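You operate a simulated robot arm through the tools that you are given. There is no shell and no other tool. Be economical: measure what you need, move in short steps, check, and stop when the job is done.

The job below is to be done with a simulated robot arm. You get a single attempt, and the scene is never put back.

JOB
Test the clamped can: green tray if good, red tray if bad.
Fine: the trays beside the tester; it tests at a safe 12 V; switch off before the clamp opens, and leave it open; the dial is set, leave it.
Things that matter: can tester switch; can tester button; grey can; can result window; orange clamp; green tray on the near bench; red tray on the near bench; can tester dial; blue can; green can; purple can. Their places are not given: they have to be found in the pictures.

It is judged by the outcome, as a careful person would: the job done as asked, and still so three seconds after it is handed in. It fails if anything else is knocked over, pushed out of place, dropped, spilled or broken.

ROBOT AND FRAMES
A 6-joint arm with a two-finger parallel gripper, fixed in place. Base frame: the origin is at the foot of the arm, x ahead of it, y to its left, z up; the work surface is at about z = 0.724. Lengths are in m, angles in degrees, forces in N, time in s.
With the tool pointing down near the work surface it reaches from about 0.26 to 0.68 m from the base axis. Its first joint turns from -66.0 to 66.0 degrees. Payload 2.9 kg.
The tool frame sits at the grasp point between the pads (the TCP): z along the fingers, y along the line on which they close. The tips reach 0.03 m beyond it. Largest opening 0.11 m; finger width 0.02, thickness 0.01; the body of the gripper, 0.048 by 0.112 m, starts 0.055 m behind the TCP.
Orientation is told as [roll, pitch, yaw] about the base's x, y, z axes, in that order, counted from this pose: with the fingers straight down and closing along the base's y, the tool's x points along the base's -x, its y along +y and its z along -z.

CONTROLS
- The arm moves only by the tool apply_moves. Its argument "moves" is a list that holds one entry, the list of rows, each a list of 7 numbers: the shift along the base's x, y, z in m, then the turn, a rotation vector about the base's x, y, z in degrees, then the closure, from 0 (fully open) to 1 (shut). In form: [[[dx, dy, dz, wx, wy, wz, gripper], ...]]. A call has 1 to 8 rows; each row is the pose to reach, as a shift and turn from the pose commanded when the call began. Each row takes 0.2 s and may step no farther than 0.05 m and 8.6 degrees from the row before; otherwise, or with a gripper value out of range, the whole call is refused. A pose out of reach is approached as far as the arm can. The call stops where the force on the tool passes 40 N (or 10 N more than at its start, if that is more) or the arm is blocked; 0.2 s more then pass. The fingers move at their own pace (about 0.108 m/s each) and stop on an object; they squeeze with about 36 N. The grip force told is the motor's: it shows also when the fingers shut on nothing. Time passes only in rows, and 0.2 s behind the last, so rows that repeat a pose let the fingers close. The reply holds the time, the measured pose of the TCP, the force on the tool along the base axes, the opening and the grip force, in the units named above and with some noise, and new pictures: "show" is both (left out), scene, wrist or none.
- Cameras (640 x 400 px; columns grow to the right, rows downward): "scene" is fixed at [0.0679, 0.4227, 1.3943]; the picture's right is [-0.84, -0.55, 0.00], its down [-0.26, 0.41, -0.88] and it looks along [0.48, -0.73, -0.48] (base axes); focal length 326 px, centre (320, 200). "wrist" rides on the gripper at [-0.036, 0, -0.057] in the tool frame; the picture's right is [0.00, -1.00, 0.00], its down [0.97, 0.00, -0.24] and it looks along [0.24, 0.00, 0.97] (tool axes); focal length 218 px, centre (320, 200).
- measure_at(camera, pixels): for up to 12 pixels [column, row] of the newest picture of that camera ("zoom" is the newest enlarged one), the place [x, y, z] in the base frame of the surface seen there, good to about 0.003 m. The clock stands still meanwhile.
- zoom(camera, box): a new picture of the part [left, top, right, bottom] of that camera's present view, enlarged. The clock stands still meanwhile.
- close_job(): hands the job in; it is judged then, once.

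Go step by step. Measure first, check grasps and placings, and put right what went wrong. The budget is 80 turns and 120 pictures, counting those below and the enlarged ones. Unless the task says otherwise, let go and move clear before handing in, and close with one line.

The tools are called after "Emit:" as name(argument=value, ...) on one line, values as JSON. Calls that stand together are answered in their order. apply_moves: Moves the arm, as the interface text tells. Its arguments: {"type":"object","properties":{"moves":{"type":"array","items":{"type":"array","items":{"type":"array","items":{"type":"number"}}}},"show":{"type":"string","enum":["both","scene","wrist","none"]}},"required":["moves"]} The other tools are called the same way: measure_at (camera, pixels) gives the place of the surface under pixels of a picture; zoom (camera, box) takes an enlarged picture of a part of a camera's view; close_job () hands the job in.

At the start:

```text
time: 0.0
tcp_pos: [0.379, -0.1474, 1.1567]
ee_rot: [0.0, 0.0, 0.0]
force: [-0.4, 0.3, -0.3]
finger_gap: 0.1101
gripper_force: 0.0
```

scene: 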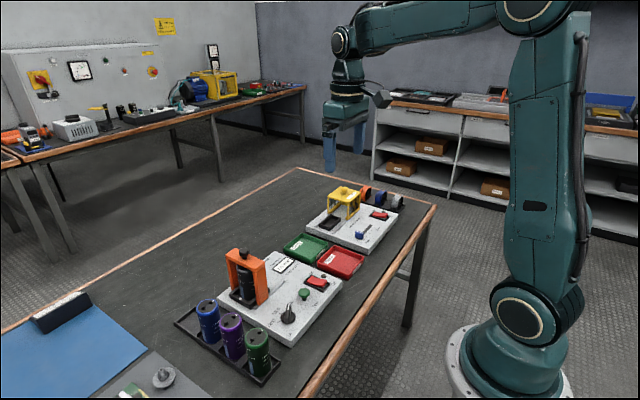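
wrist: 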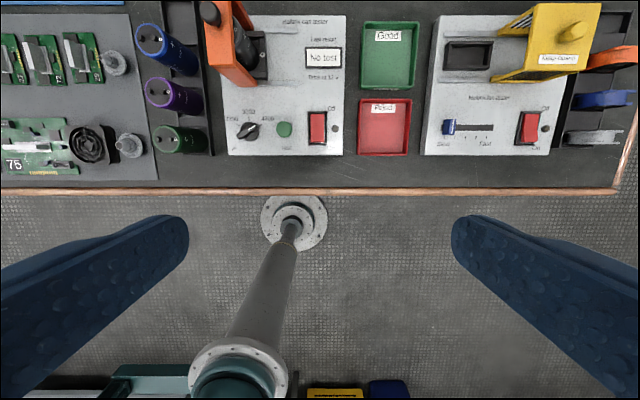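

The wrist picture shows the tester with the orange clamp at (235,45), switch (317,127), button (284,129), result window (323,57), and trays at (388,55) and (384,127). I will zoom in for detail.

Emit:
zoom(camera="wrist", box=[120, 0, 430, 190])

Emit:
zoom(camera="scene", box=[170, 220, 380, 390])

Emit:
measure_at(camera="wrist", pixels=[[317, 118], [317, 138], [284, 129], [388, 55], [384, 127], [323, 57], [215, 60], [235, 20], [250, 45], [270, 145], [249, 130], [265, 60]])

```text
2.06 times, centred on (275, 95) of wrist
```

zoom: 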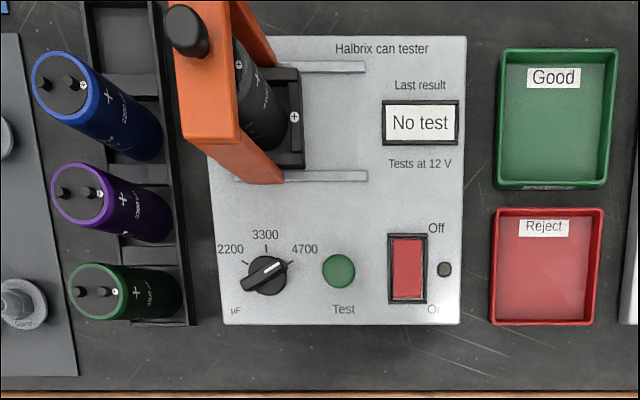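

```text
2.35 times, centred on (275, 305) of scene
```

zoom: 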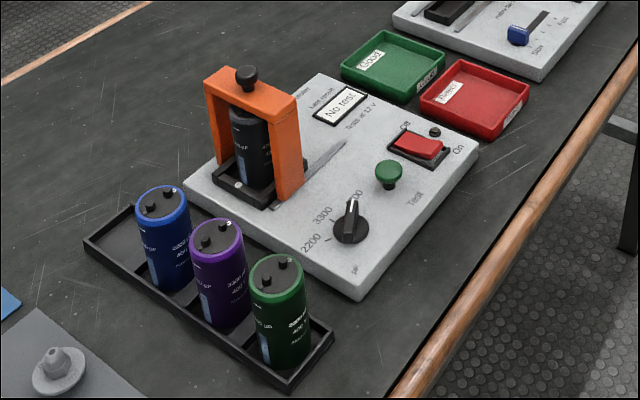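

```text
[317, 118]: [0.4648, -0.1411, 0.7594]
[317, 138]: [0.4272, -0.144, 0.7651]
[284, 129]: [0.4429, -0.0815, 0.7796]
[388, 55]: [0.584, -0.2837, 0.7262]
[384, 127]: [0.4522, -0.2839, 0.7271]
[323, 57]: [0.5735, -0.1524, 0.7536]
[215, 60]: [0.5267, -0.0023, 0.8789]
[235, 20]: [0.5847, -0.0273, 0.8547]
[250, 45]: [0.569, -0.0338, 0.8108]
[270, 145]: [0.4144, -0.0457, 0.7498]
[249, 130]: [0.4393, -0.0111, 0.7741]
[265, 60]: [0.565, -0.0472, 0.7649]
```

The tester reads "No test", and the switch is off: its near (On) end at about (0.427,-0.144) stands high. I'll close the fingers and descend above the switch to look closer.

Emit:
apply_moves(moves=[[[0, 0, -0.045, 0, 0, 0, 1], [0.01, 0.002, -0.09, 0, 0, 0, 1], [0.02, 0.003, -0.135, 0, 0, 0, 1], [0.03, 0.003, -0.18, 0, 0, 0, 1], [0.04, 0.003, -0.22, 0, 0, 0, 1], [0.046, 0.003, -0.26, 0, 0, 0, 1], [0.046, 0.003, -0.26, 0, 0, 0, 1]]])

```text
time: 1.6
tcp_pos: [0.4241, -0.1437, 0.8973]
ee_rot: [0.0, -0.1, 0.0]
force: [0.0, -0.8, -0.1]
finger_gap: 0.0
gripper_force: 36.0
```

scene: 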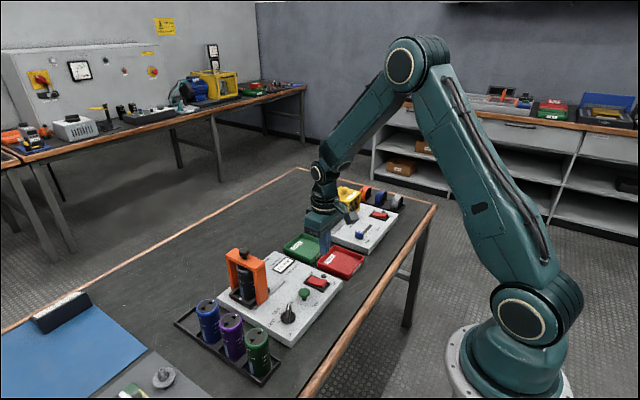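
wrist: 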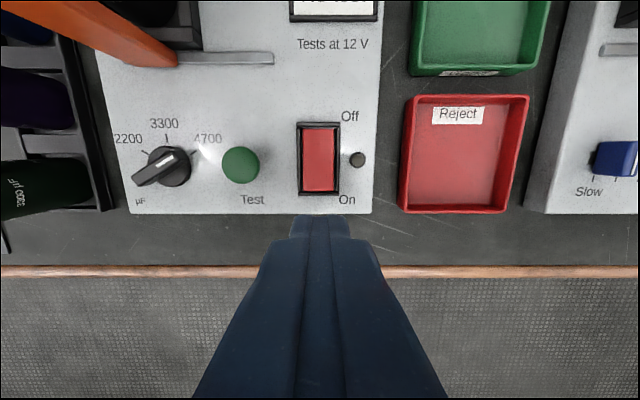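

Emit:
measure_at(camera="wrist", pixels=[[320, 186], [320, 178], [320, 140], [320, 131], [240, 165], [240, 150], [240, 180], [357, 160]])

Emit:
zoom(camera="scene", box=[220, 240, 350, 330])

```text
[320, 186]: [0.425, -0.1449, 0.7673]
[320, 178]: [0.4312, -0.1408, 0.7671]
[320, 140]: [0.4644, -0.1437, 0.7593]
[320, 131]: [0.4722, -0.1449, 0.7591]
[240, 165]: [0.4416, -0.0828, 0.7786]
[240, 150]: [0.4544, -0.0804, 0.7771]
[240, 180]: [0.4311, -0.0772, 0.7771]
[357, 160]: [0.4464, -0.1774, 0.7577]
```

```text
4.44 times, centred on (285, 285) of scene
```

zoom: 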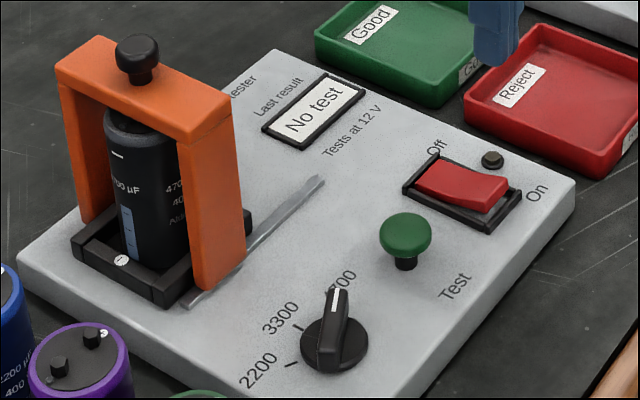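

The rocker's raised On end is at (0.428,-0.144,0.767), so I'll press it with the closed fingertips.

Emit:
apply_moves(moves=[[[0.007, 0, -0.045, 0, 0, 0, 1], [0.007, 0, -0.08, 0, 0, 0, 1], [0.007, 0, -0.097, 0, 0, 0, 1], [0.007, 0, -0.103, 0, 0, 0, 1], [0.007, 0, -0.107, 0, 0, 0, 1], [0.007, 0, -0.07, 0, 0, 0, 1], [0.007, 0, -0.03, 0, 0, 0, 1], [0, 0, 0, 0, 0, 0, 1]]], show="wrist")

Emit:
zoom(camera="scene", box=[220, 240, 350, 330])

```text
time: 3.4
tcp_pos: [0.4231, -0.1462, 0.8974]
ee_rot: [0.0, 0.0, 0.0]
force: [0.4, -0.1, 0.0]
finger_gap: 0.0
gripper_force: 36.2
```

wrist: 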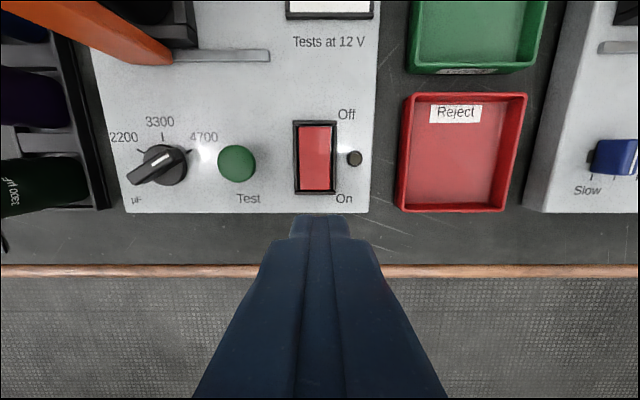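

```text
4.44 times, centred on (285, 285) of scene
```

zoom: 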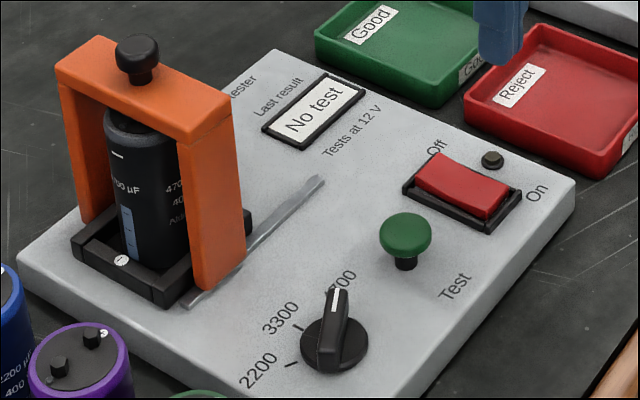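

The rocker looks tipped toward On now, though the lamp at (354,158) is dark; I'll measure it.

Emit:
measure_at(camera="wrist", pixels=[[315, 184], [315, 178], [315, 138], [315, 131]])

Emit:
zoom(camera="wrist", box=[210, 90, 390, 215])

```text
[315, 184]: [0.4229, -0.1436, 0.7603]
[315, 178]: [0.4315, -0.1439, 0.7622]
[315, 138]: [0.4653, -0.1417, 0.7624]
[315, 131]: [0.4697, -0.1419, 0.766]
```

```text
3.20 times, centred on (300, 152) of wrist
```

zoom: 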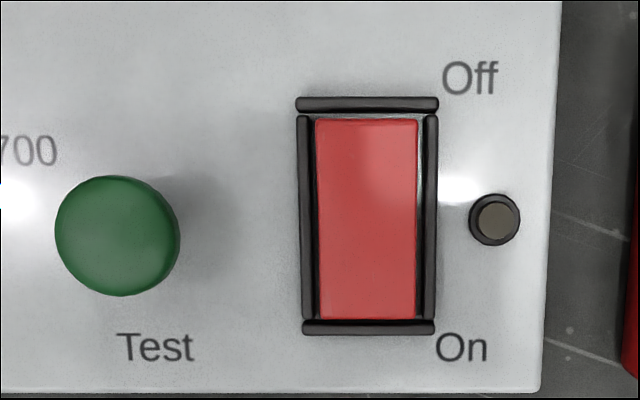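

The rocker now measures low at the On end (0.760) and high at the Off end (0.766), so it is on. Next I press the Test button at (0.443,-0.080,0.778).

Emit:
apply_moves(moves=[[[0.01, 0.035, -0.01, 0, 0, 0, 1], [0.018, 0.064, -0.04, 0, 0, 0, 1], [0.018, 0.064, -0.08, 0, 0, 0, 1], [0.018, 0.064, -0.092, 0, 0, 0, 1], [0.018, 0.064, -0.098, 0, 0, 0, 1], [0.018, 0.064, -0.098, 0, 0, 0, 1], [0.018, 0.064, -0.06, 0, 0, 0, 1], [0.018, 0.064, -0.02, 0, 0, 0, 1]]], show="wrist")

Emit:
zoom(camera="scene", box=[220, 240, 350, 330])

```text
time: 5.2
tcp_pos: [0.442, -0.0823, 0.8754]
ee_rot: [0.0, 0.0, 0.0]
force: [-0.4, -0.3, 1.4]
finger_gap: 0.0003
gripper_force: 35.8
```

wrist: 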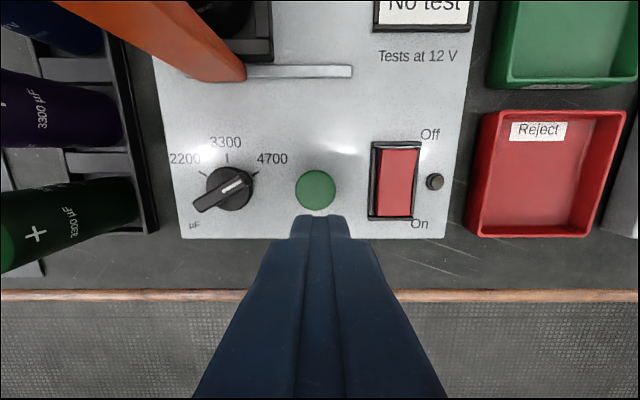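

```text
4.44 times, centred on (285, 285) of scene
```

zoom: 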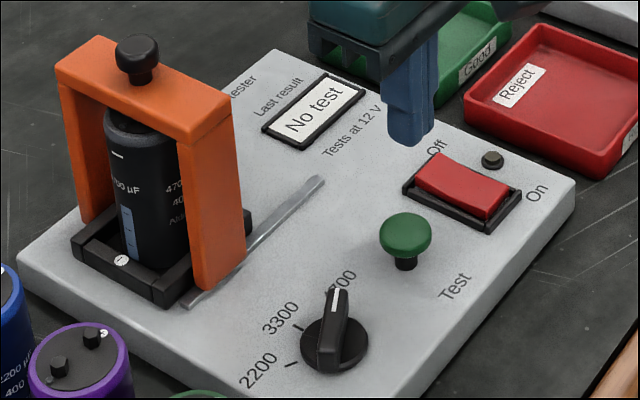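

The window still says "No test" and the lamp is dark. I'll check the switch and press the button again, deeper and held, stopping at the bottom to read the force.

Emit:
apply_moves(moves=[[[0, 0, -0.04, 0, 0, 0, 1], [0, 0, -0.07, 0, 0, 0, 1], [0, 0, -0.078, 0, 0, 0, 1], [0, 0, -0.081, 0, 0, 0, 1], [0, 0, -0.081, 0, 0, 0, 1]]], show="none")

Emit:
zoom(camera="scene", box=[220, 240, 350, 330])

```text
time: 6.4
tcp_pos: [0.4418, -0.0806, 0.7967]
ee_rot: [0.0, -0.2, 0.0]
force: [-0.4, -2.2, 2.6]
finger_gap: 0.0002
gripper_force: 35.9
```

```text
4.44 times, centred on (285, 285) of scene
```

zoom: 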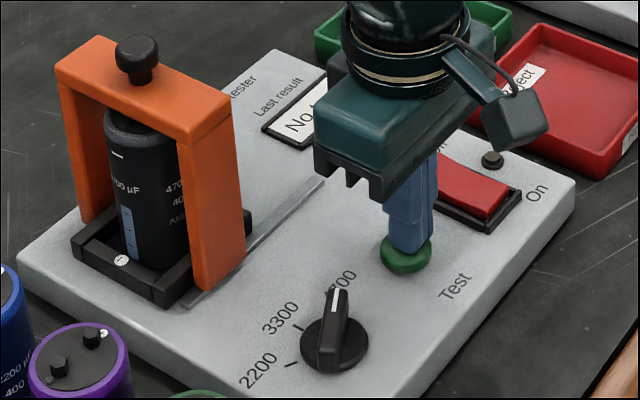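

The button is pressed about 1 cm with only 2.6 N, yet there is no result. I'll back off and push the On end harder to see whether the switch had gone fully over.

Emit:
apply_moves(moves=[[[0, 0, 0.03, 0, 0, 0, 1], [-0.005, -0.03, 0.05, 0, 0, 0, 1], [-0.014, -0.064, 0.03, 0, 0, 0, 1], [-0.014, -0.064, 0.0, 0, 0, 0, 1], [-0.014, -0.064, -0.006, 0, 0, 0, 1], [-0.014, -0.064, -0.01, 0, 0, 0, 1], [-0.014, -0.064, -0.013, 0, 0, 0, 1]]], show="none")

Emit:
zoom(camera="scene", box=[220, 240, 350, 330])

```text
time: 7.8
tcp_pos: [0.4273, -0.1447, 0.7901]
ee_rot: [0.0, 0.0, 0.0]
force: [-5.7, 1.6, 8.7]
finger_gap: 0.0
gripper_force: 35.8
stopped in row 7: the force on the tool passed its limit (the readings are from after the stop); the commanded pose is now the measured one
```

```text
4.44 times, centred on (285, 285) of scene
```

zoom: 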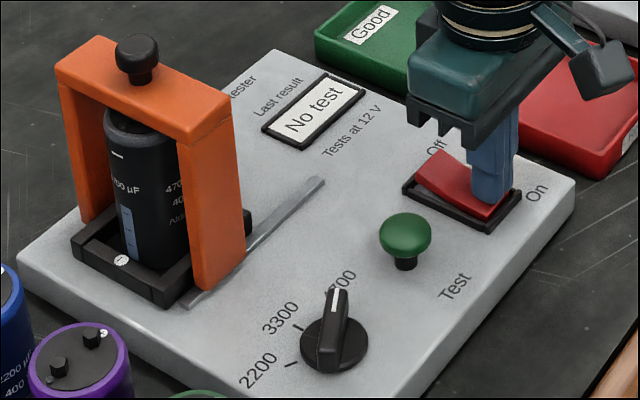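

The rocker now seems tipped further, at (460,185) in the zoom. I'll lift and check.

Emit:
apply_moves(moves=[[[0, 0, 0.04, 0, 0, 0, 1], [0, 0, 0.08, 0, 0, 0, 1]]], show="wrist")

Emit:
zoom(camera="scene", box=[220, 240, 350, 330])

```text
time: 8.4
tcp_pos: [0.4288, -0.1467, 0.869]
ee_rot: [0.0, 0.1, 0.0]
force: [0.1, -0.7, 0.4]
finger_gap: 0.0001
gripper_force: 36.1
```

wrist: 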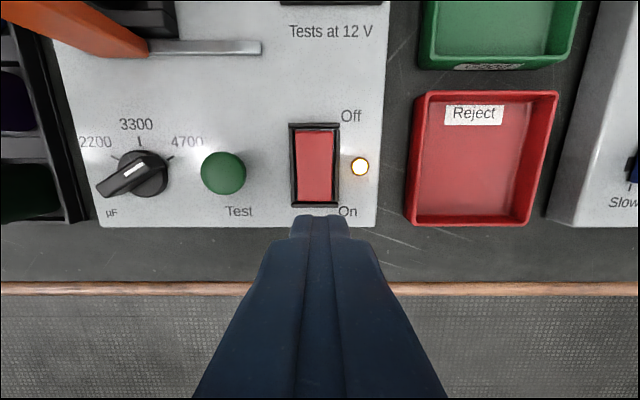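

```text
4.44 times, centred on (285, 285) of scene
```

zoom: 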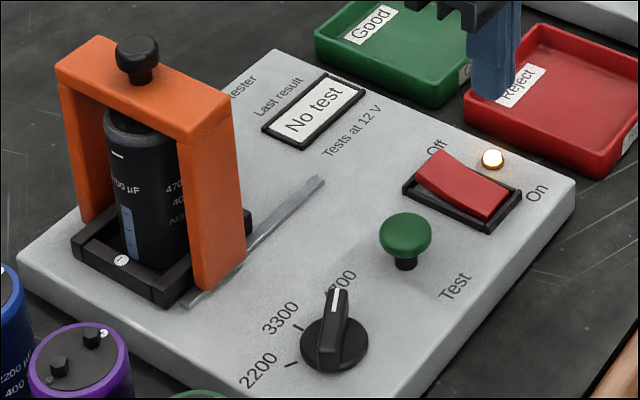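

The lamp at (360,167) is lit, so the tester is on. Now I press the Test button again.

Emit:
apply_moves(moves=[[[0.01, 0.035, 0, 0, 0, 0, 1], [0.015, 0.064, -0.03, 0, 0, 0, 1], [0.015, 0.064, -0.06, 0, 0, 0, 1], [0.015, 0.064, -0.07, 0, 0, 0, 1], [0.015, 0.064, -0.074, 0, 0, 0, 1], [0.015, 0.064, -0.074, 0, 0, 0, 1], [0.015, 0.064, -0.03, 0, 0, 0, 1], [0.015, 0.02, 0.01, 0, 0, 0, 1]]], show="none")

Emit:
zoom(camera="scene", box=[220, 240, 350, 330])

```text
refused: row 8 steps farther than a row can; nothing moved
```

```text
4.44 times, centred on (285, 285) of scene
```

zoom: 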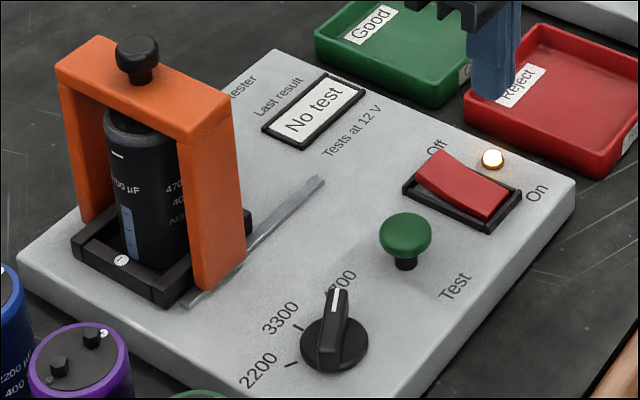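

The call was refused because its last step was too long. I'll repeat it with a shorter last step.

Emit:
apply_moves(moves=[[[0.01, 0.035, 0, 0, 0, 0, 1], [0.015, 0.064, -0.03, 0, 0, 0, 1], [0.015, 0.064, -0.06, 0, 0, 0, 1], [0.015, 0.064, -0.07, 0, 0, 0, 1], [0.015, 0.064, -0.074, 0, 0, 0, 1], [0.015, 0.064, -0.074, 0, 0, 0, 1], [0.015, 0.064, -0.03, 0, 0, 0, 1], [0.015, 0.064, 0.01, 0, 0, 0, 1]]], show="none")

Emit:
zoom(camera="scene", box=[220, 240, 350, 330])

```text
time: 10.2
tcp_pos: [0.4413, -0.0826, 0.8816]
ee_rot: [0.0, 0.0, -0.1]
force: [0.9, -0.3, 0.0]
finger_gap: 0.0
gripper_force: 36.2
```

```text
4.44 times, centred on (285, 285) of scene
```

zoom: 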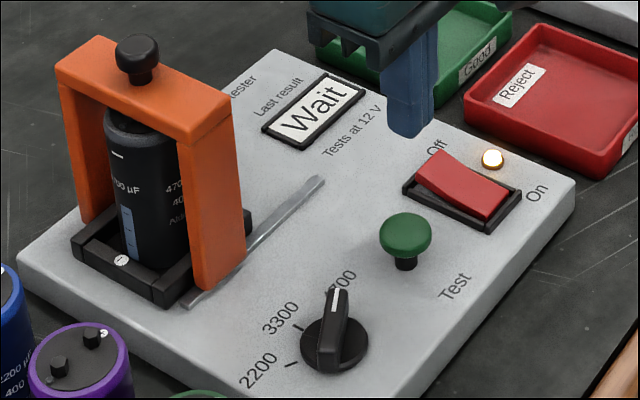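

The window reads "Wait". I'll wait while moving up over the plate for a clear look.

Emit:
apply_moves(moves=[[[0, -0.03, 0.03, 0, 0, 0, 1], [0, -0.06, 0.06, 0, 0, 0, 1], [0, -0.06, 0.1, 0, 0, 0, 1], [0, -0.06, 0.1, 0, 0, 0, 1], [0, -0.06, 0.1, 0, 0, 0, 1], [0, -0.06, 0.1, 0, 0, 0, 1], [0, -0.06, 0.1, 0, 0, 0, 1], [0, -0.06, 0.1, 0, 0, 0, 1]]], show="wrist")

```text
time: 12.0
tcp_pos: [0.4442, -0.1408, 0.9797]
ee_rot: [0.0, 0.0, 0.0]
force: [-0.4, 0.4, -1.0]
finger_gap: 0.0
gripper_force: 36.5
```

wrist: 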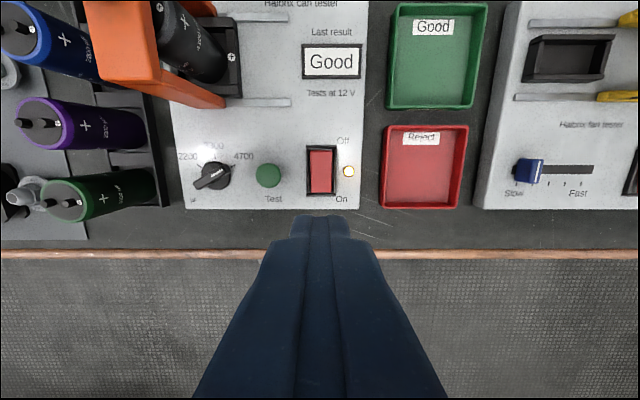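

The result is "Good" at (331,62). Now I switch off by pressing the far (Off) end at about (0.467,-0.144).

Emit:
apply_moves(moves=[[[0.0245, -0.004, -0.045, 0, 0, 0, 1], [0.0245, -0.004, -0.09, 0, 0, 0, 1], [0.0245, -0.004, -0.135, 0, 0, 0, 1], [0.0245, -0.004, -0.172, 0, 0, 0, 1], [0.0245, -0.004, -0.184, 0, 0, 0, 1], [0.0245, -0.004, -0.19, 0, 0, 0, 1], [0.0245, -0.004, -0.194, 0, 0, 0, 1], [0.0245, -0.004, -0.197, 0, 0, 0, 1]]], show="none")

Emit:
apply_moves(moves=[[[0, 0, 0.04, 0, 0, 0, 1], [-0.01, 0, 0.08, 0, 0, 0, 1], [-0.02, 0, 0.12, 0, 0, 0, 1]]], show="wrist")

Emit:
zoom(camera="scene", box=[220, 240, 350, 330])

```text
refused: row 1 steps farther than a row can; nothing moved
```

```text
time: 12.8
tcp_pos: [0.4254, -0.1399, 1.1005]
ee_rot: [0.0, 0.0, 0.0]
force: [-0.1, 0.4, -0.5]
finger_gap: 0.0001
gripper_force: 36.6
```

wrist: 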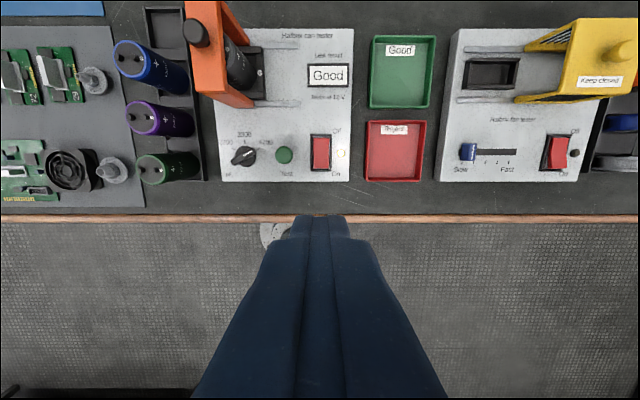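

```text
4.44 times, centred on (285, 285) of scene
```

zoom: 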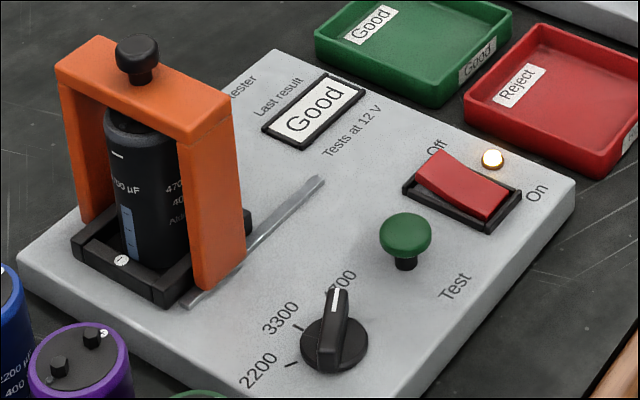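

The first row was too long, so the press was refused and only the lift ran. "Good" still stands, so I'll go down in two separate calls.

Emit:
apply_moves(moves=[[[0.015, -0.002, -0.045, 0, 0, 0, 1], [0.03, -0.004, -0.09, 0, 0, 0, 1], [0.0447, -0.004, -0.135, 0, 0, 0, 1], [0.0447, -0.004, -0.18, 0, 0, 0, 1], [0.0447, -0.004, -0.225, 0, 0, 0, 1], [0.0447, -0.004, -0.265, 0, 0, 0, 1], [0.0447, -0.004, -0.29, 0, 0, 0, 1]]], show="none")

Emit:
apply_moves(moves=[[[0, 0, -0.012, 0, 0, 0, 1], [0, 0, -0.018, 0, 0, 0, 1], [0, 0, -0.022, 0, 0, 0, 1], [0, 0, -0.025, 0, 0, 0, 1]]], show="none")

Emit:
apply_moves(moves=[[[0, 0, 0.04, 0, 0, 0, 1], [-0.01, 0, 0.08, 0, 0, 0, 1], [-0.02, 0, 0.12, 0, 0, 0, 1]]], show="wrist")

Emit:
zoom(camera="scene", box=[220, 240, 350, 330])

```text
time: 14.4
tcp_pos: [0.4693, -0.1458, 0.8102]
ee_rot: [0.0, -0.2, -0.1]
force: [-0.9, 0.5, 0.6]
finger_gap: 0.0
gripper_force: 35.9
```

```text
time: 15.5
tcp_pos: [0.4698, -0.1459, 0.7917]
ee_rot: [-0.1, -0.3, 0.0]
force: [-0.5, -0.3, 4.1]
finger_gap: 0.0
gripper_force: 35.7
stopped in row 4: the force on the tool passed its limit (the readings are from after the stop); the commanded pose is now the measured one
```

```text
time: 16.3
tcp_pos: [0.448, -0.1465, 0.9106]
ee_rot: [-0.2, -0.1, 0.0]
force: [-0.7, 0.2, 0.0]
finger_gap: 0.0001
gripper_force: 36.2
```

wrist: 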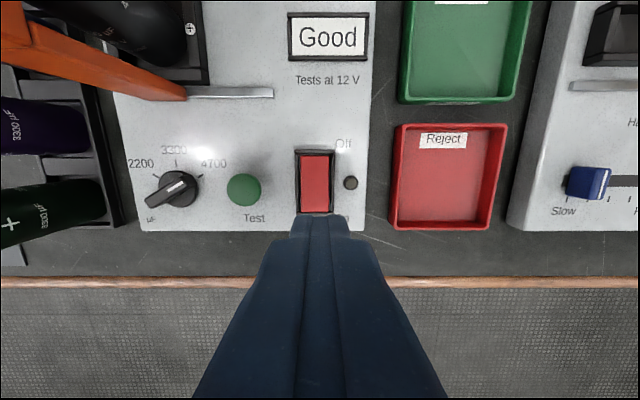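

```text
4.44 times, centred on (285, 285) of scene
```

zoom: 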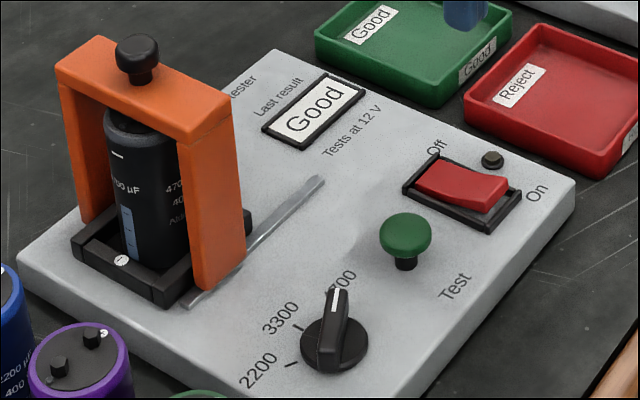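

The lamp is dark and the rocker is back to Off, with the window still on "Good". Next is the clamp geometry, so I'll measure its knob, bar and rails.

Emit:
measure_at(camera="zoom", pixels=[[138, 40], [138, 55], [137, 75], [100, 40], [60, 75], [195, 135], [230, 105], [215, 285], [190, 305], [322, 180], [130, 118], [150, 285]])

Emit:
apply_moves(moves=[[[0.0, 0.03, 0.04, 0, 0, 0, 1], [0.0, 0.06, 0.08, 0, 0, 0, 1], [0, 0.09, 0.11, 0, 0, 0, 0.7], [0, 0.12, 0.14, 0, 0, 0, 0.7], [0, 0.12, 0.14, 0, 0, 0, 0.7]]], show="wrist")

```text
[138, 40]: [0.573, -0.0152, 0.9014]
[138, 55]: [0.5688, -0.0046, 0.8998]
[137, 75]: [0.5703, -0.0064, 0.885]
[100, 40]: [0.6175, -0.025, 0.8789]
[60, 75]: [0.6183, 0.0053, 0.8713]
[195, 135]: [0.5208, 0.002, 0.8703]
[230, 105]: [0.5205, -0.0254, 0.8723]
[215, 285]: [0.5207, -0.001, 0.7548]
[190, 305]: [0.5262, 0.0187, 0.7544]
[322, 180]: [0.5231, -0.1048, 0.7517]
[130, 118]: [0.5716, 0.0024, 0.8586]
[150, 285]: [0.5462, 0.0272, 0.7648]
```

```text
time: 17.5
tcp_pos: [0.4481, -0.0268, 1.0504]
ee_rot: [-0.1, -0.2, -0.1]
force: [0.9, 0.1, 0.1]
finger_gap: 0.0332
gripper_force: 0.0
```

wrist: 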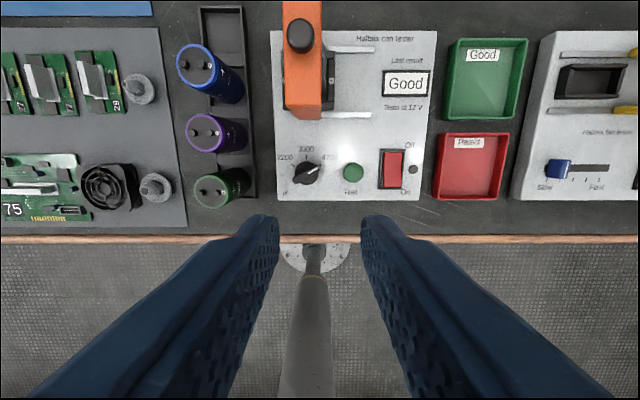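

The bar spans x 0.521–0.618 and y -0.025–0.005 with its top at 0.879, and the rails run to y of about -0.105, so it slides toward -y. I'll check the knob at (301,36) from above and move over it.

Emit:
measure_at(camera="wrist", pixels=[[301, 30], [301, 22], [290, 32], [312, 32], [222, 75], [350, 49], [370, 49], [368, 114], [486, 80], [505, 120], [450, 118]])

Emit:
apply_moves(moves=[[[0.04, 0.005, -0.01, 0, 0, 0, 0.55], [0.08, 0.01, -0.03, 0, 0, 0, 0.55], [0.121, 0.015, -0.05, 0, 0, 0, 0.55], [0.121, 0.015, -0.07, 0, 0, 0, 0.55]]])

```text
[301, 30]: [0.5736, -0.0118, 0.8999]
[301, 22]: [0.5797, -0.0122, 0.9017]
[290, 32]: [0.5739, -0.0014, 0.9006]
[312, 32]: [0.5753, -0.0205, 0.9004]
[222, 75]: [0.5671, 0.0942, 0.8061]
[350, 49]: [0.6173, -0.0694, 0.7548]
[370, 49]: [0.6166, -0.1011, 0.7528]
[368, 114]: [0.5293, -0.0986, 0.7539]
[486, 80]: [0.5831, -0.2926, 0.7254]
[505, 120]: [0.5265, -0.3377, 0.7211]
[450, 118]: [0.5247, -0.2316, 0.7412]
```

```text
time: 18.5
tcp_pos: [0.5725, -0.0115, 0.98]
ee_rot: [-0.1, -0.2, 0.0]
force: [-0.2, 0.5, -0.5]
finger_gap: 0.0495
gripper_force: 0.1
```

scene: 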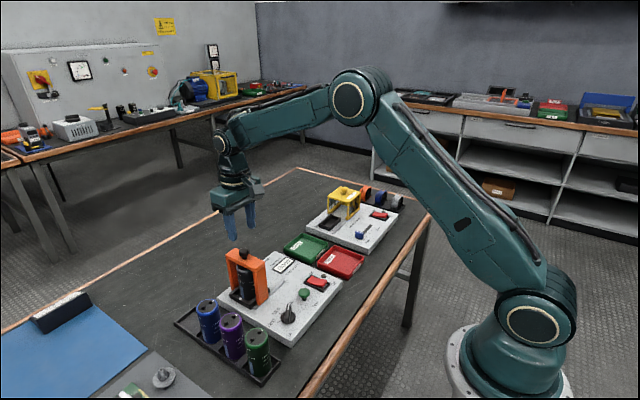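
wrist: 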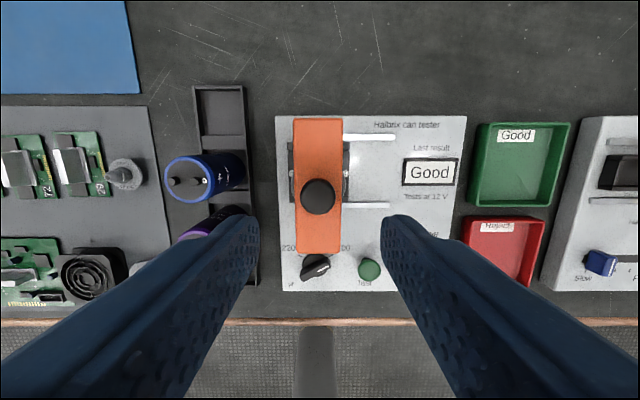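

The knob at (317,197) is centred between the fingers. I'll descend and close on it.

Emit:
apply_moves(moves=[[[0, 0, -0.03, 0, 0, 0, 0.55], [0, 0, -0.055, 0, 0, 0, 0.55], [0, 0, -0.067, 0, 0, 0, 0.55], [0, 0, -0.067, 0, 0, 0, 1], [0, 0, -0.067, 0, 0, 0, 1], [0, 0, -0.067, 0, 0, 0, 1]]], show="none")

Emit:
zoom(camera="scene", box=[180, 190, 370, 330])

```text
time: 19.9
tcp_pos: [0.571, -0.0118, 0.9121]
ee_rot: [0.0, -0.1, 0.0]
force: [0.6, 1.8, -4.6]
finger_gap: 0.0236
gripper_force: 44.9
```

```text
2.86 times, centred on (275, 260) of scene
```

zoom: 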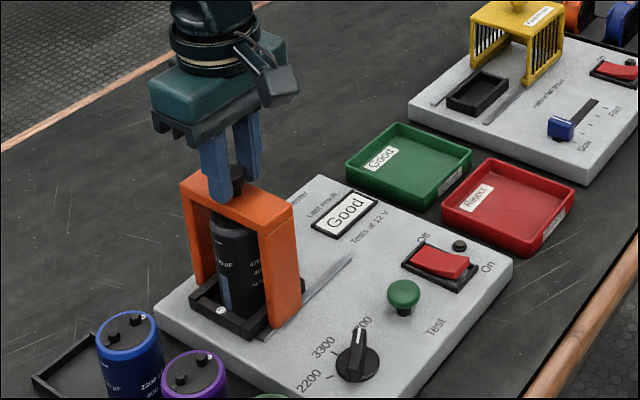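

The knob is gripped (gap 0.0236). I'll slide it gently toward -y.

Emit:
apply_moves(moves=[[[0, -0.008, 0, 0, 0, 0, 1], [0, -0.016, 0, 0, 0, 0, 1], [0, -0.026, 0, 0, 0, 0, 1], [0, -0.036, 0, 0, 0, 0, 1]]], show="none")

Emit:
zoom(camera="scene", box=[180, 190, 370, 330])

```text
time: 20.9
tcp_pos: [0.5697, -0.0454, 0.9118]
ee_rot: [-0.1, -0.3, -0.1]
force: [17.7, 0.2, -21.0]
finger_gap: 0.0238
gripper_force: 45.2
```

```text
2.86 times, centred on (275, 260) of scene
```

zoom: 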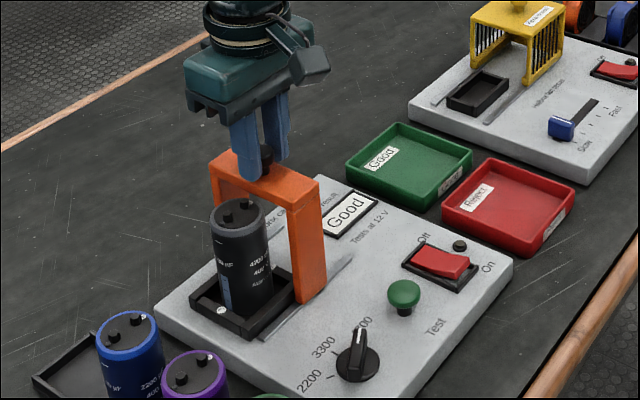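

The clamp slides freely and the can stays put, but side forces are building (x +17.7, z -21). I'll ease the pose slightly as I continue.

Emit:
apply_moves(moves=[[[0.002, -0.01, -0.002, 0, 0, 0, 1], [0.002, -0.02, -0.002, 0, 0, 0, 1], [0.002, -0.03, -0.002, 0, 0, 0, 1], [0.002, -0.038, -0.002, 0, 0, 0, 1], [0.002, -0.044, -0.002, 0, 0, 0, 1], [0.002, -0.05, -0.002, 0, 0, 0, 1], [0.002, -0.056, -0.002, 0, 0, 0, 1]]], show="none")

Emit:
zoom(camera="scene", box=[180, 190, 370, 330])

```text
time: 21.9
tcp_pos: [0.5721, -0.0765, 0.913]
ee_rot: [0.4, 0.0, 1.1]
force: [-3.9, 5.2, 2.2]
finger_gap: 0.0238
gripper_force: 45.2
stopped in row 5: the force on the tool passed its limit (the readings are from after the stop); the commanded pose is now the measured one
```

```text
2.86 times, centred on (275, 260) of scene
```

zoom: 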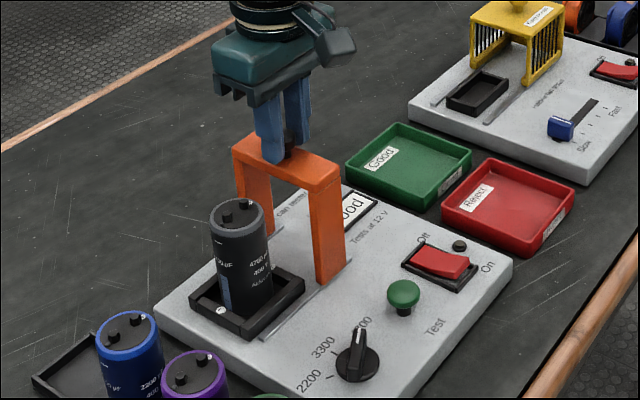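

The clamp has travelled 65 mm to its end stop, clear of the can. I'll release the knob, lift, and measure the can.

Emit:
apply_moves(moves=[[[0, 0, 0, 0, 0, 0, 0.55], [0, 0, 0, 0, 0, 0, 0.55], [0, 0, 0.03, 0, 0, 0, 0.55], [0, 0, 0.07, 0, 0, 0, 0.4], [-0.03, 0.02, 0.1, 0, 0, 0, 0.4], [-0.06, 0.04, 0.13, 0, 0, 0, 0.4], [-0.09, 0.06, 0.13, 0, 0, 0, 0.4]]])

Emit:
zoom(camera="scene", box=[180, 220, 330, 330])

```text
time: 23.5
tcp_pos: [0.4812, -0.0162, 1.0431]
ee_rot: [0.3, -0.1, 1.1]
force: [-0.3, 0.1, 0.3]
finger_gap: 0.066
gripper_force: 0.0
```

scene: 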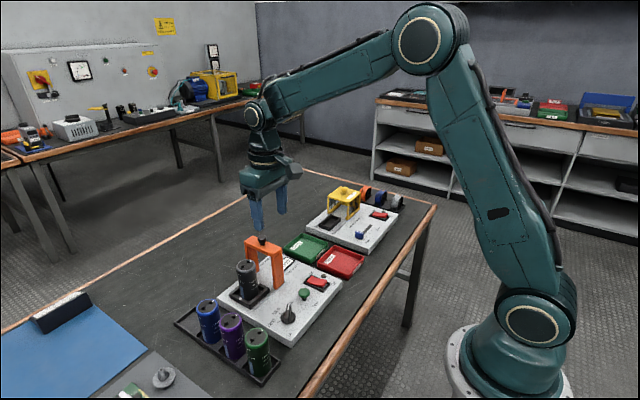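
wrist: 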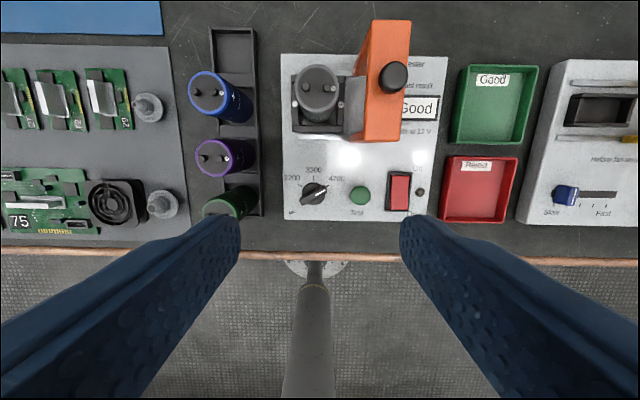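

```text
3.64 times, centred on (255, 275) of scene
```

zoom: 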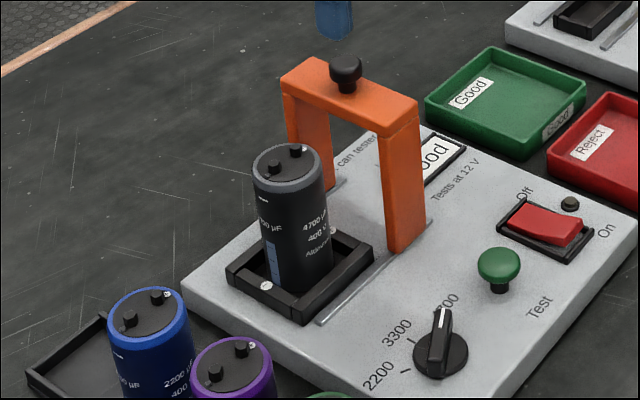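

The can is in the open. I'll measure its top rim and height, the bar, and the tray.

Emit:
measure_at(camera="wrist", pixels=[[318, 68], [298, 86], [338, 86], [318, 104], [318, 82], [392, 75], [353, 90], [404, 30], [495, 105], [492, 70], [455, 143], [525, 143]])

Emit:
measure_at(camera="zoom", pixels=[[254, 175], [326, 178], [290, 196], [293, 172], [290, 145], [293, 280], [300, 310], [240, 285], [370, 262], [508, 100], [508, 52], [505, 158]])

```text
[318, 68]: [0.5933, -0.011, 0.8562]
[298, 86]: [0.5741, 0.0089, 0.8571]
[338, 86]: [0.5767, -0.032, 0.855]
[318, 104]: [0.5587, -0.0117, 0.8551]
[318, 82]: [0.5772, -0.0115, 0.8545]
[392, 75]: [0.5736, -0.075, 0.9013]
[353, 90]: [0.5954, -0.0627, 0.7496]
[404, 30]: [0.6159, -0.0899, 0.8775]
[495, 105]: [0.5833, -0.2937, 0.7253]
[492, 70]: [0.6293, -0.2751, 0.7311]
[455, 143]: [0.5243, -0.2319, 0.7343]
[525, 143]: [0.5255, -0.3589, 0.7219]
```

```text
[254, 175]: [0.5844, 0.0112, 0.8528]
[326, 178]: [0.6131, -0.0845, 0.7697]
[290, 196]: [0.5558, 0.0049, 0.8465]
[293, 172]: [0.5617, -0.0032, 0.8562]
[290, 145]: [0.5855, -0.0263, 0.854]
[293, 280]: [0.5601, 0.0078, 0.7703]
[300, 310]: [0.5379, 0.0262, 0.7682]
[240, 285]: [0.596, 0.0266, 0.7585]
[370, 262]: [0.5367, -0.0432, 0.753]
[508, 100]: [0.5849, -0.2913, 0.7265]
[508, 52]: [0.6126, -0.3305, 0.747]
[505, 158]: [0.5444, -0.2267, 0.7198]
```

The can is about 43 mm across at (0.573,-0.0115) with its top at 0.856. To keep the gripper body off the clamp knob I'll yaw 90°, so the fingers close along x, and move over the can.

Emit:
apply_moves(moves=[[[0.01, 0, 0, 0, 0, 8, 0.3], [0.02, 0, 0, 0, 0, 16, 0.3], [0.03, 0, 0, 0, 0, 24, 0.3], [0.04, 0, 0, 0, 0, 32, 0.3], [0.05, 0, 0, 0, 0, 40, 0.3], [0.06, 0, 0, 0, 0, 48, 0.3], [0.07, 0, 0, 0, 0, 56, 0.3], [0.08, 0, 0, 0, 0, 64, 0.3]]], show="none")

Emit:
apply_moves(moves=[[[0.005, 0.002, 0, 0, 0, 8, 0.3], [0.009, 0.005, 0, 0, 0, 16, 0.3], [0.01, 0.005, 0, 0, 0, 24.5, 0.3], [0.01, 0.005, -0.04, 0, 0, 24.5, 0.3], [0.01, 0.005, -0.08, 0, 0, 24.5, 0.3]]])

```text
time: 25.3
tcp_pos: [0.5617, -0.0172, 1.0408]
ee_rot: [0.4, -0.1, 65.4]
force: [-0.6, -1.0, 0.1]
finger_gap: 0.0769
gripper_force: 0.1
```

```text
time: 26.5
tcp_pos: [0.5707, -0.0113, 0.9629]
ee_rot: [0.3, -0.1, 89.7]
force: [-0.3, -0.5, -0.1]
finger_gap: 0.0769
gripper_force: 0.0
```

scene: 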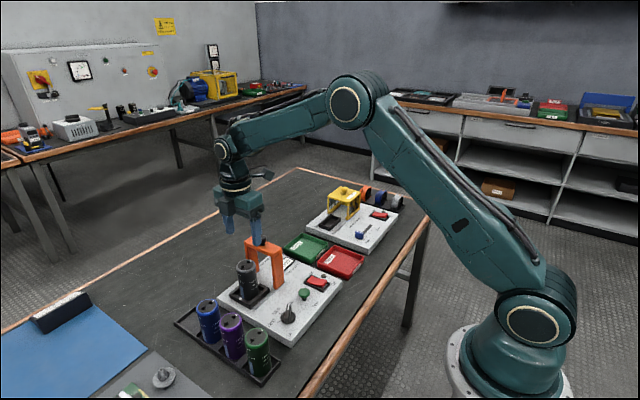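
wrist: 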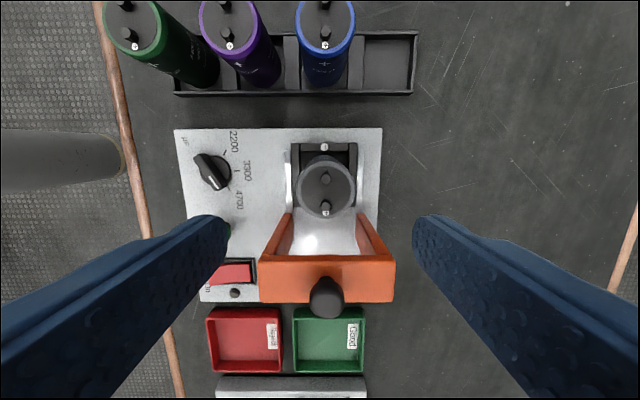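

Yaw is set and the can top at (325,185) sits between the fingers. I'll do one check of the rim centre before descending.

Emit:
measure_at(camera="wrist", pixels=[[299, 187], [352, 187], [326, 161], [326, 215], [325, 188], [375, 260], [320, 256], [326, 300]])

```text
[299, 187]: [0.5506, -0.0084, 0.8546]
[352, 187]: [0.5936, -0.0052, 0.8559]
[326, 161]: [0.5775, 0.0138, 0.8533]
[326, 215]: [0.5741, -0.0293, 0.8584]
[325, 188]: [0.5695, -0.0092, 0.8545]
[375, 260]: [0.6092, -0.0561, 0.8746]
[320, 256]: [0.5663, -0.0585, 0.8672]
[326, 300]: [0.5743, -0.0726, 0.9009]
```

The can centre is (0.572,-0.009). I'll descend to z 0.827 and grip.

Emit:
apply_moves(moves=[[[0, 0.002, -0.04, 0, 0, 0, 0.3], [0, 0.002, -0.08, 0, 0, 0, 0.3], [0, 0.002, -0.11, 0, 0, 0, 0.3], [0, 0.002, -0.136, 0, 0, 0, 0.3], [0, 0.002, -0.136, 0, 0, 0, 1], [0, 0.002, -0.136, 0, 0, 0, 1], [0, 0.002, -0.136, 0, 0, 0, 1]]], show="none")

Emit:
zoom(camera="scene", box=[180, 190, 370, 330])

```text
time: 28.1
tcp_pos: [0.5711, -0.0087, 0.8276]
ee_rot: [0.3, -0.1, 89.6]
force: [1.4, -0.4, 0.2]
finger_gap: 0.047
gripper_force: 36.0
```

```text
2.86 times, centred on (275, 260) of scene
```

zoom: 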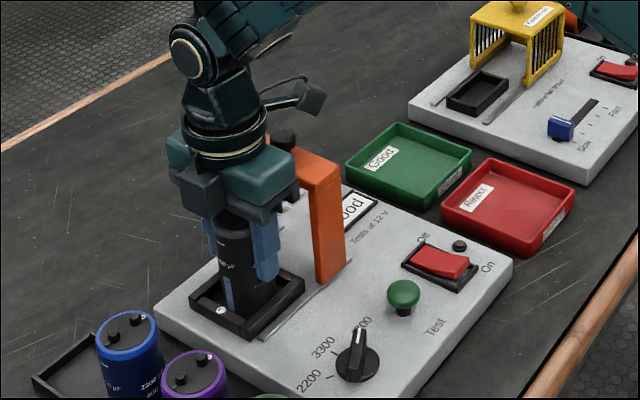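

The can is gripped (gap 0.047) and clear of the clamp. I'll lift straight up.

Emit:
apply_moves(moves=[[[0, 0, 0.02, 0, 0, 0, 1], [0, 0, 0.05, 0, 0, 0, 1], [0, 0, 0.09, 0, 0, 0, 1], [0, 0, 0.13, 0, 0, 0, 1], [0, 0, 0.17, 0, 0, 0, 1], [0, 0, 0.2, 0, 0, 0, 1]]])

Emit:
zoom(camera="scene", box=[170, 140, 390, 330])

```text
time: 29.5
tcp_pos: [0.5719, -0.0098, 1.0277]
ee_rot: [0.3, -0.1, 89.6]
force: [0.2, 0.1, -3.1]
finger_gap: 0.0469
gripper_force: 36.2
```

scene: 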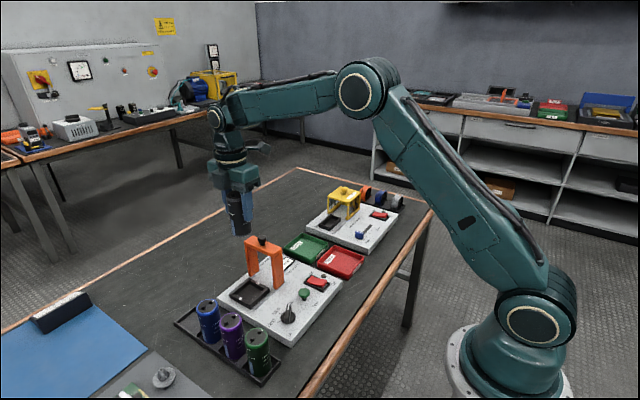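
wrist: 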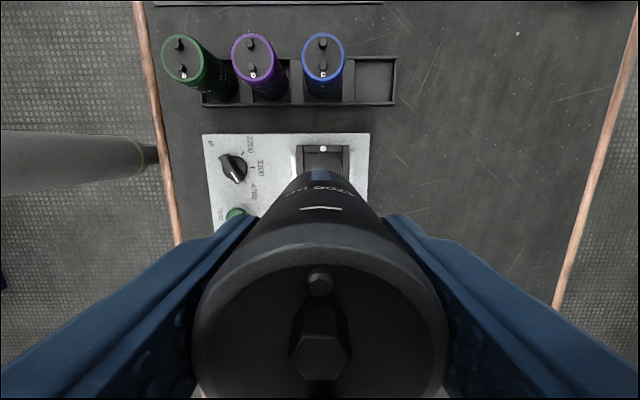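

```text
2.11 times, centred on (280, 235) of scene
```

zoom: 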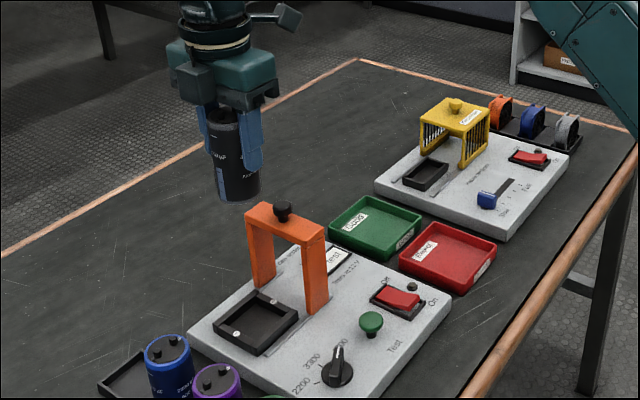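

The can is lifted clear. I'll measure the can bottom and the green tray's corners and floor.

Emit:
measure_at(camera="zoom", pixels=[[237, 197], [240, 190], [258, 322], [362, 197], [329, 231], [396, 258], [424, 214], [372, 230], [385, 245], [365, 205], [475, 160], [460, 190]])

```text
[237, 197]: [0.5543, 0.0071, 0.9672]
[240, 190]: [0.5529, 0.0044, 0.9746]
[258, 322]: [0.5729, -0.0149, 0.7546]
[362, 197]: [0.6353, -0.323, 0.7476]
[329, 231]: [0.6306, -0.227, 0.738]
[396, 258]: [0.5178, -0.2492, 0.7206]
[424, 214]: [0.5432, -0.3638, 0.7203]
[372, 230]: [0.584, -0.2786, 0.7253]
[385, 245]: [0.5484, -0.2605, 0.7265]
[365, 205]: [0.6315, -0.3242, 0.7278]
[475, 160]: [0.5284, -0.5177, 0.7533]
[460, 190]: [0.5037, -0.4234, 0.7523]
```

The tray spans about x 0.525–0.635 and y -0.232– -0.34, with its floor at 0.726. I'll carry the can over to (0.577,-0.285).

Emit:
apply_moves(moves=[[[0, -0.025, 0, 0, 0, 0, 1], [0, -0.06, 0, 0, 0, 0, 1], [0, -0.1, 0, 0, 0, 0, 1], [0.002, -0.14, 0, 0, 0, 0, 1], [0.003, -0.18, 0, 0, 0, 0, 1], [0.004, -0.22, 0, 0, 0, 0, 1], [0.004, -0.255, 0, 0, 0, 0, 1], [0.004, -0.276, 0, 0, 0, 0, 1]]], show="none")

Emit:
apply_moves(moves=[[[0, 0, -0.04, 0, 0, 0, 1], [0, 0, -0.08, 0, 0, 0, 1], [0, 0, -0.12, 0, 0, 0, 1], [0, 0, -0.16, 0, 0, 0, 1], [0, 0, -0.19, 0, 0, 0, 1], [0, 0, -0.205, 0, 0, 0, 1], [0, 0, -0.205, 0, 0, 0, 1]]])

Emit:
zoom(camera="scene", box=[220, 160, 400, 300])

```text
time: 31.3
tcp_pos: [0.5761, -0.2886, 1.0247]
ee_rot: [0.3, 0.0, 89.6]
force: [-0.3, -0.1, -2.9]
finger_gap: 0.0469
gripper_force: 36.5
```

```text
time: 32.9
tcp_pos: [0.5775, -0.2867, 0.8211]
ee_rot: [0.3, -0.1, 89.7]
force: [-0.3, -1.0, -3.1]
finger_gap: 0.0468
gripper_force: 35.8
```

scene: 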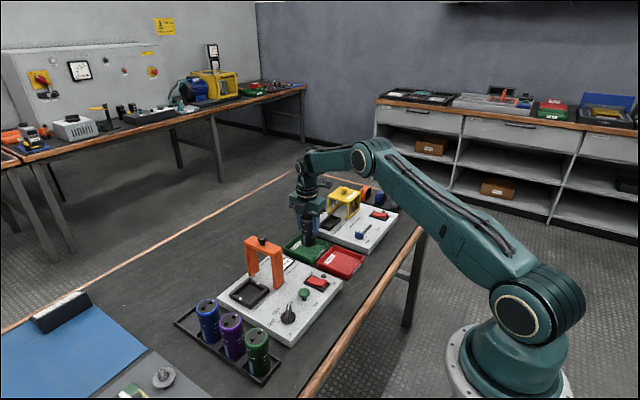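
wrist: 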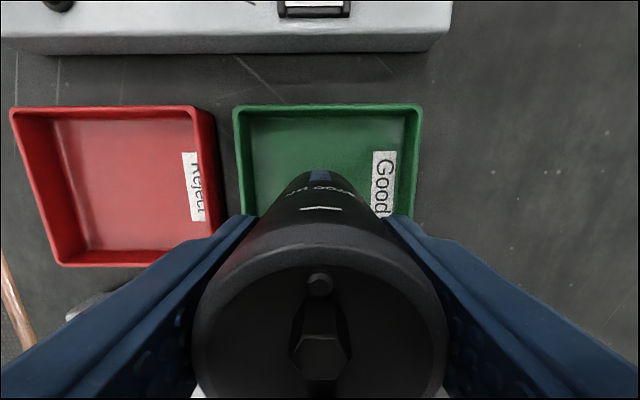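

```text
2.86 times, centred on (310, 230) of scene
```

zoom: 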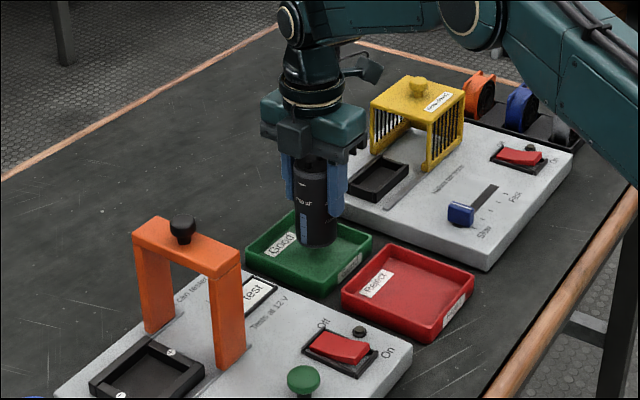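

The can hangs inside the green tray. I'll lower it slowly until it touches.

Emit:
apply_moves(moves=[[[0, 0, -0.008, 0, 0, 0, 1], [0, 0, -0.013, 0, 0, 0, 1], [0, 0, -0.017, 0, 0, 0, 1], [0, 0, -0.02, 0, 0, 0, 1], [0, 0, -0.0225, 0, 0, 0, 1]]], show="none")

Emit:
zoom(camera="scene", box=[260, 190, 360, 270])

```text
time: 34.1
tcp_pos: [0.5761, -0.2856, 0.798]
ee_rot: [0.3, 0.0, 89.5]
force: [-0.7, 0.0, -1.3]
finger_gap: 0.047
gripper_force: 36.3
```

```text
5.00 times, centred on (310, 230) of scene
```

zoom: 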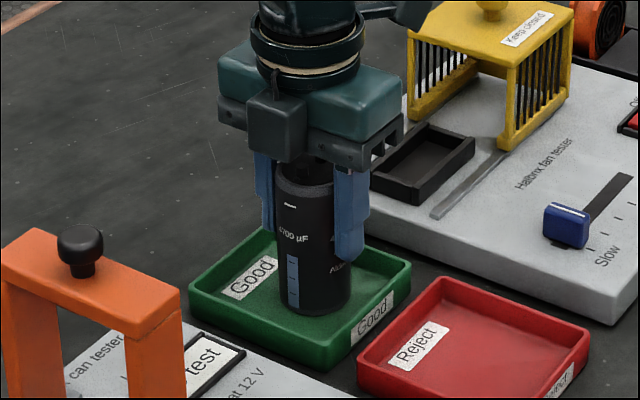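

The tool force dropped from -3 to -1.3, so the can is just touching. I'll go 1–2 mm more to confirm.

Emit:
apply_moves(moves=[[[0, 0, -0.001, 0, 0, 0, 1], [0, 0, -0.002, 0, 0, 0, 1]]], show="none")

```text
time: 34.7
tcp_pos: [0.5769, -0.2862, 0.7985]
ee_rot: [0.2, 0.0, 89.7]
force: [-5.1, 3.3, 13.6]
finger_gap: 0.0469
gripper_force: 36.2
```

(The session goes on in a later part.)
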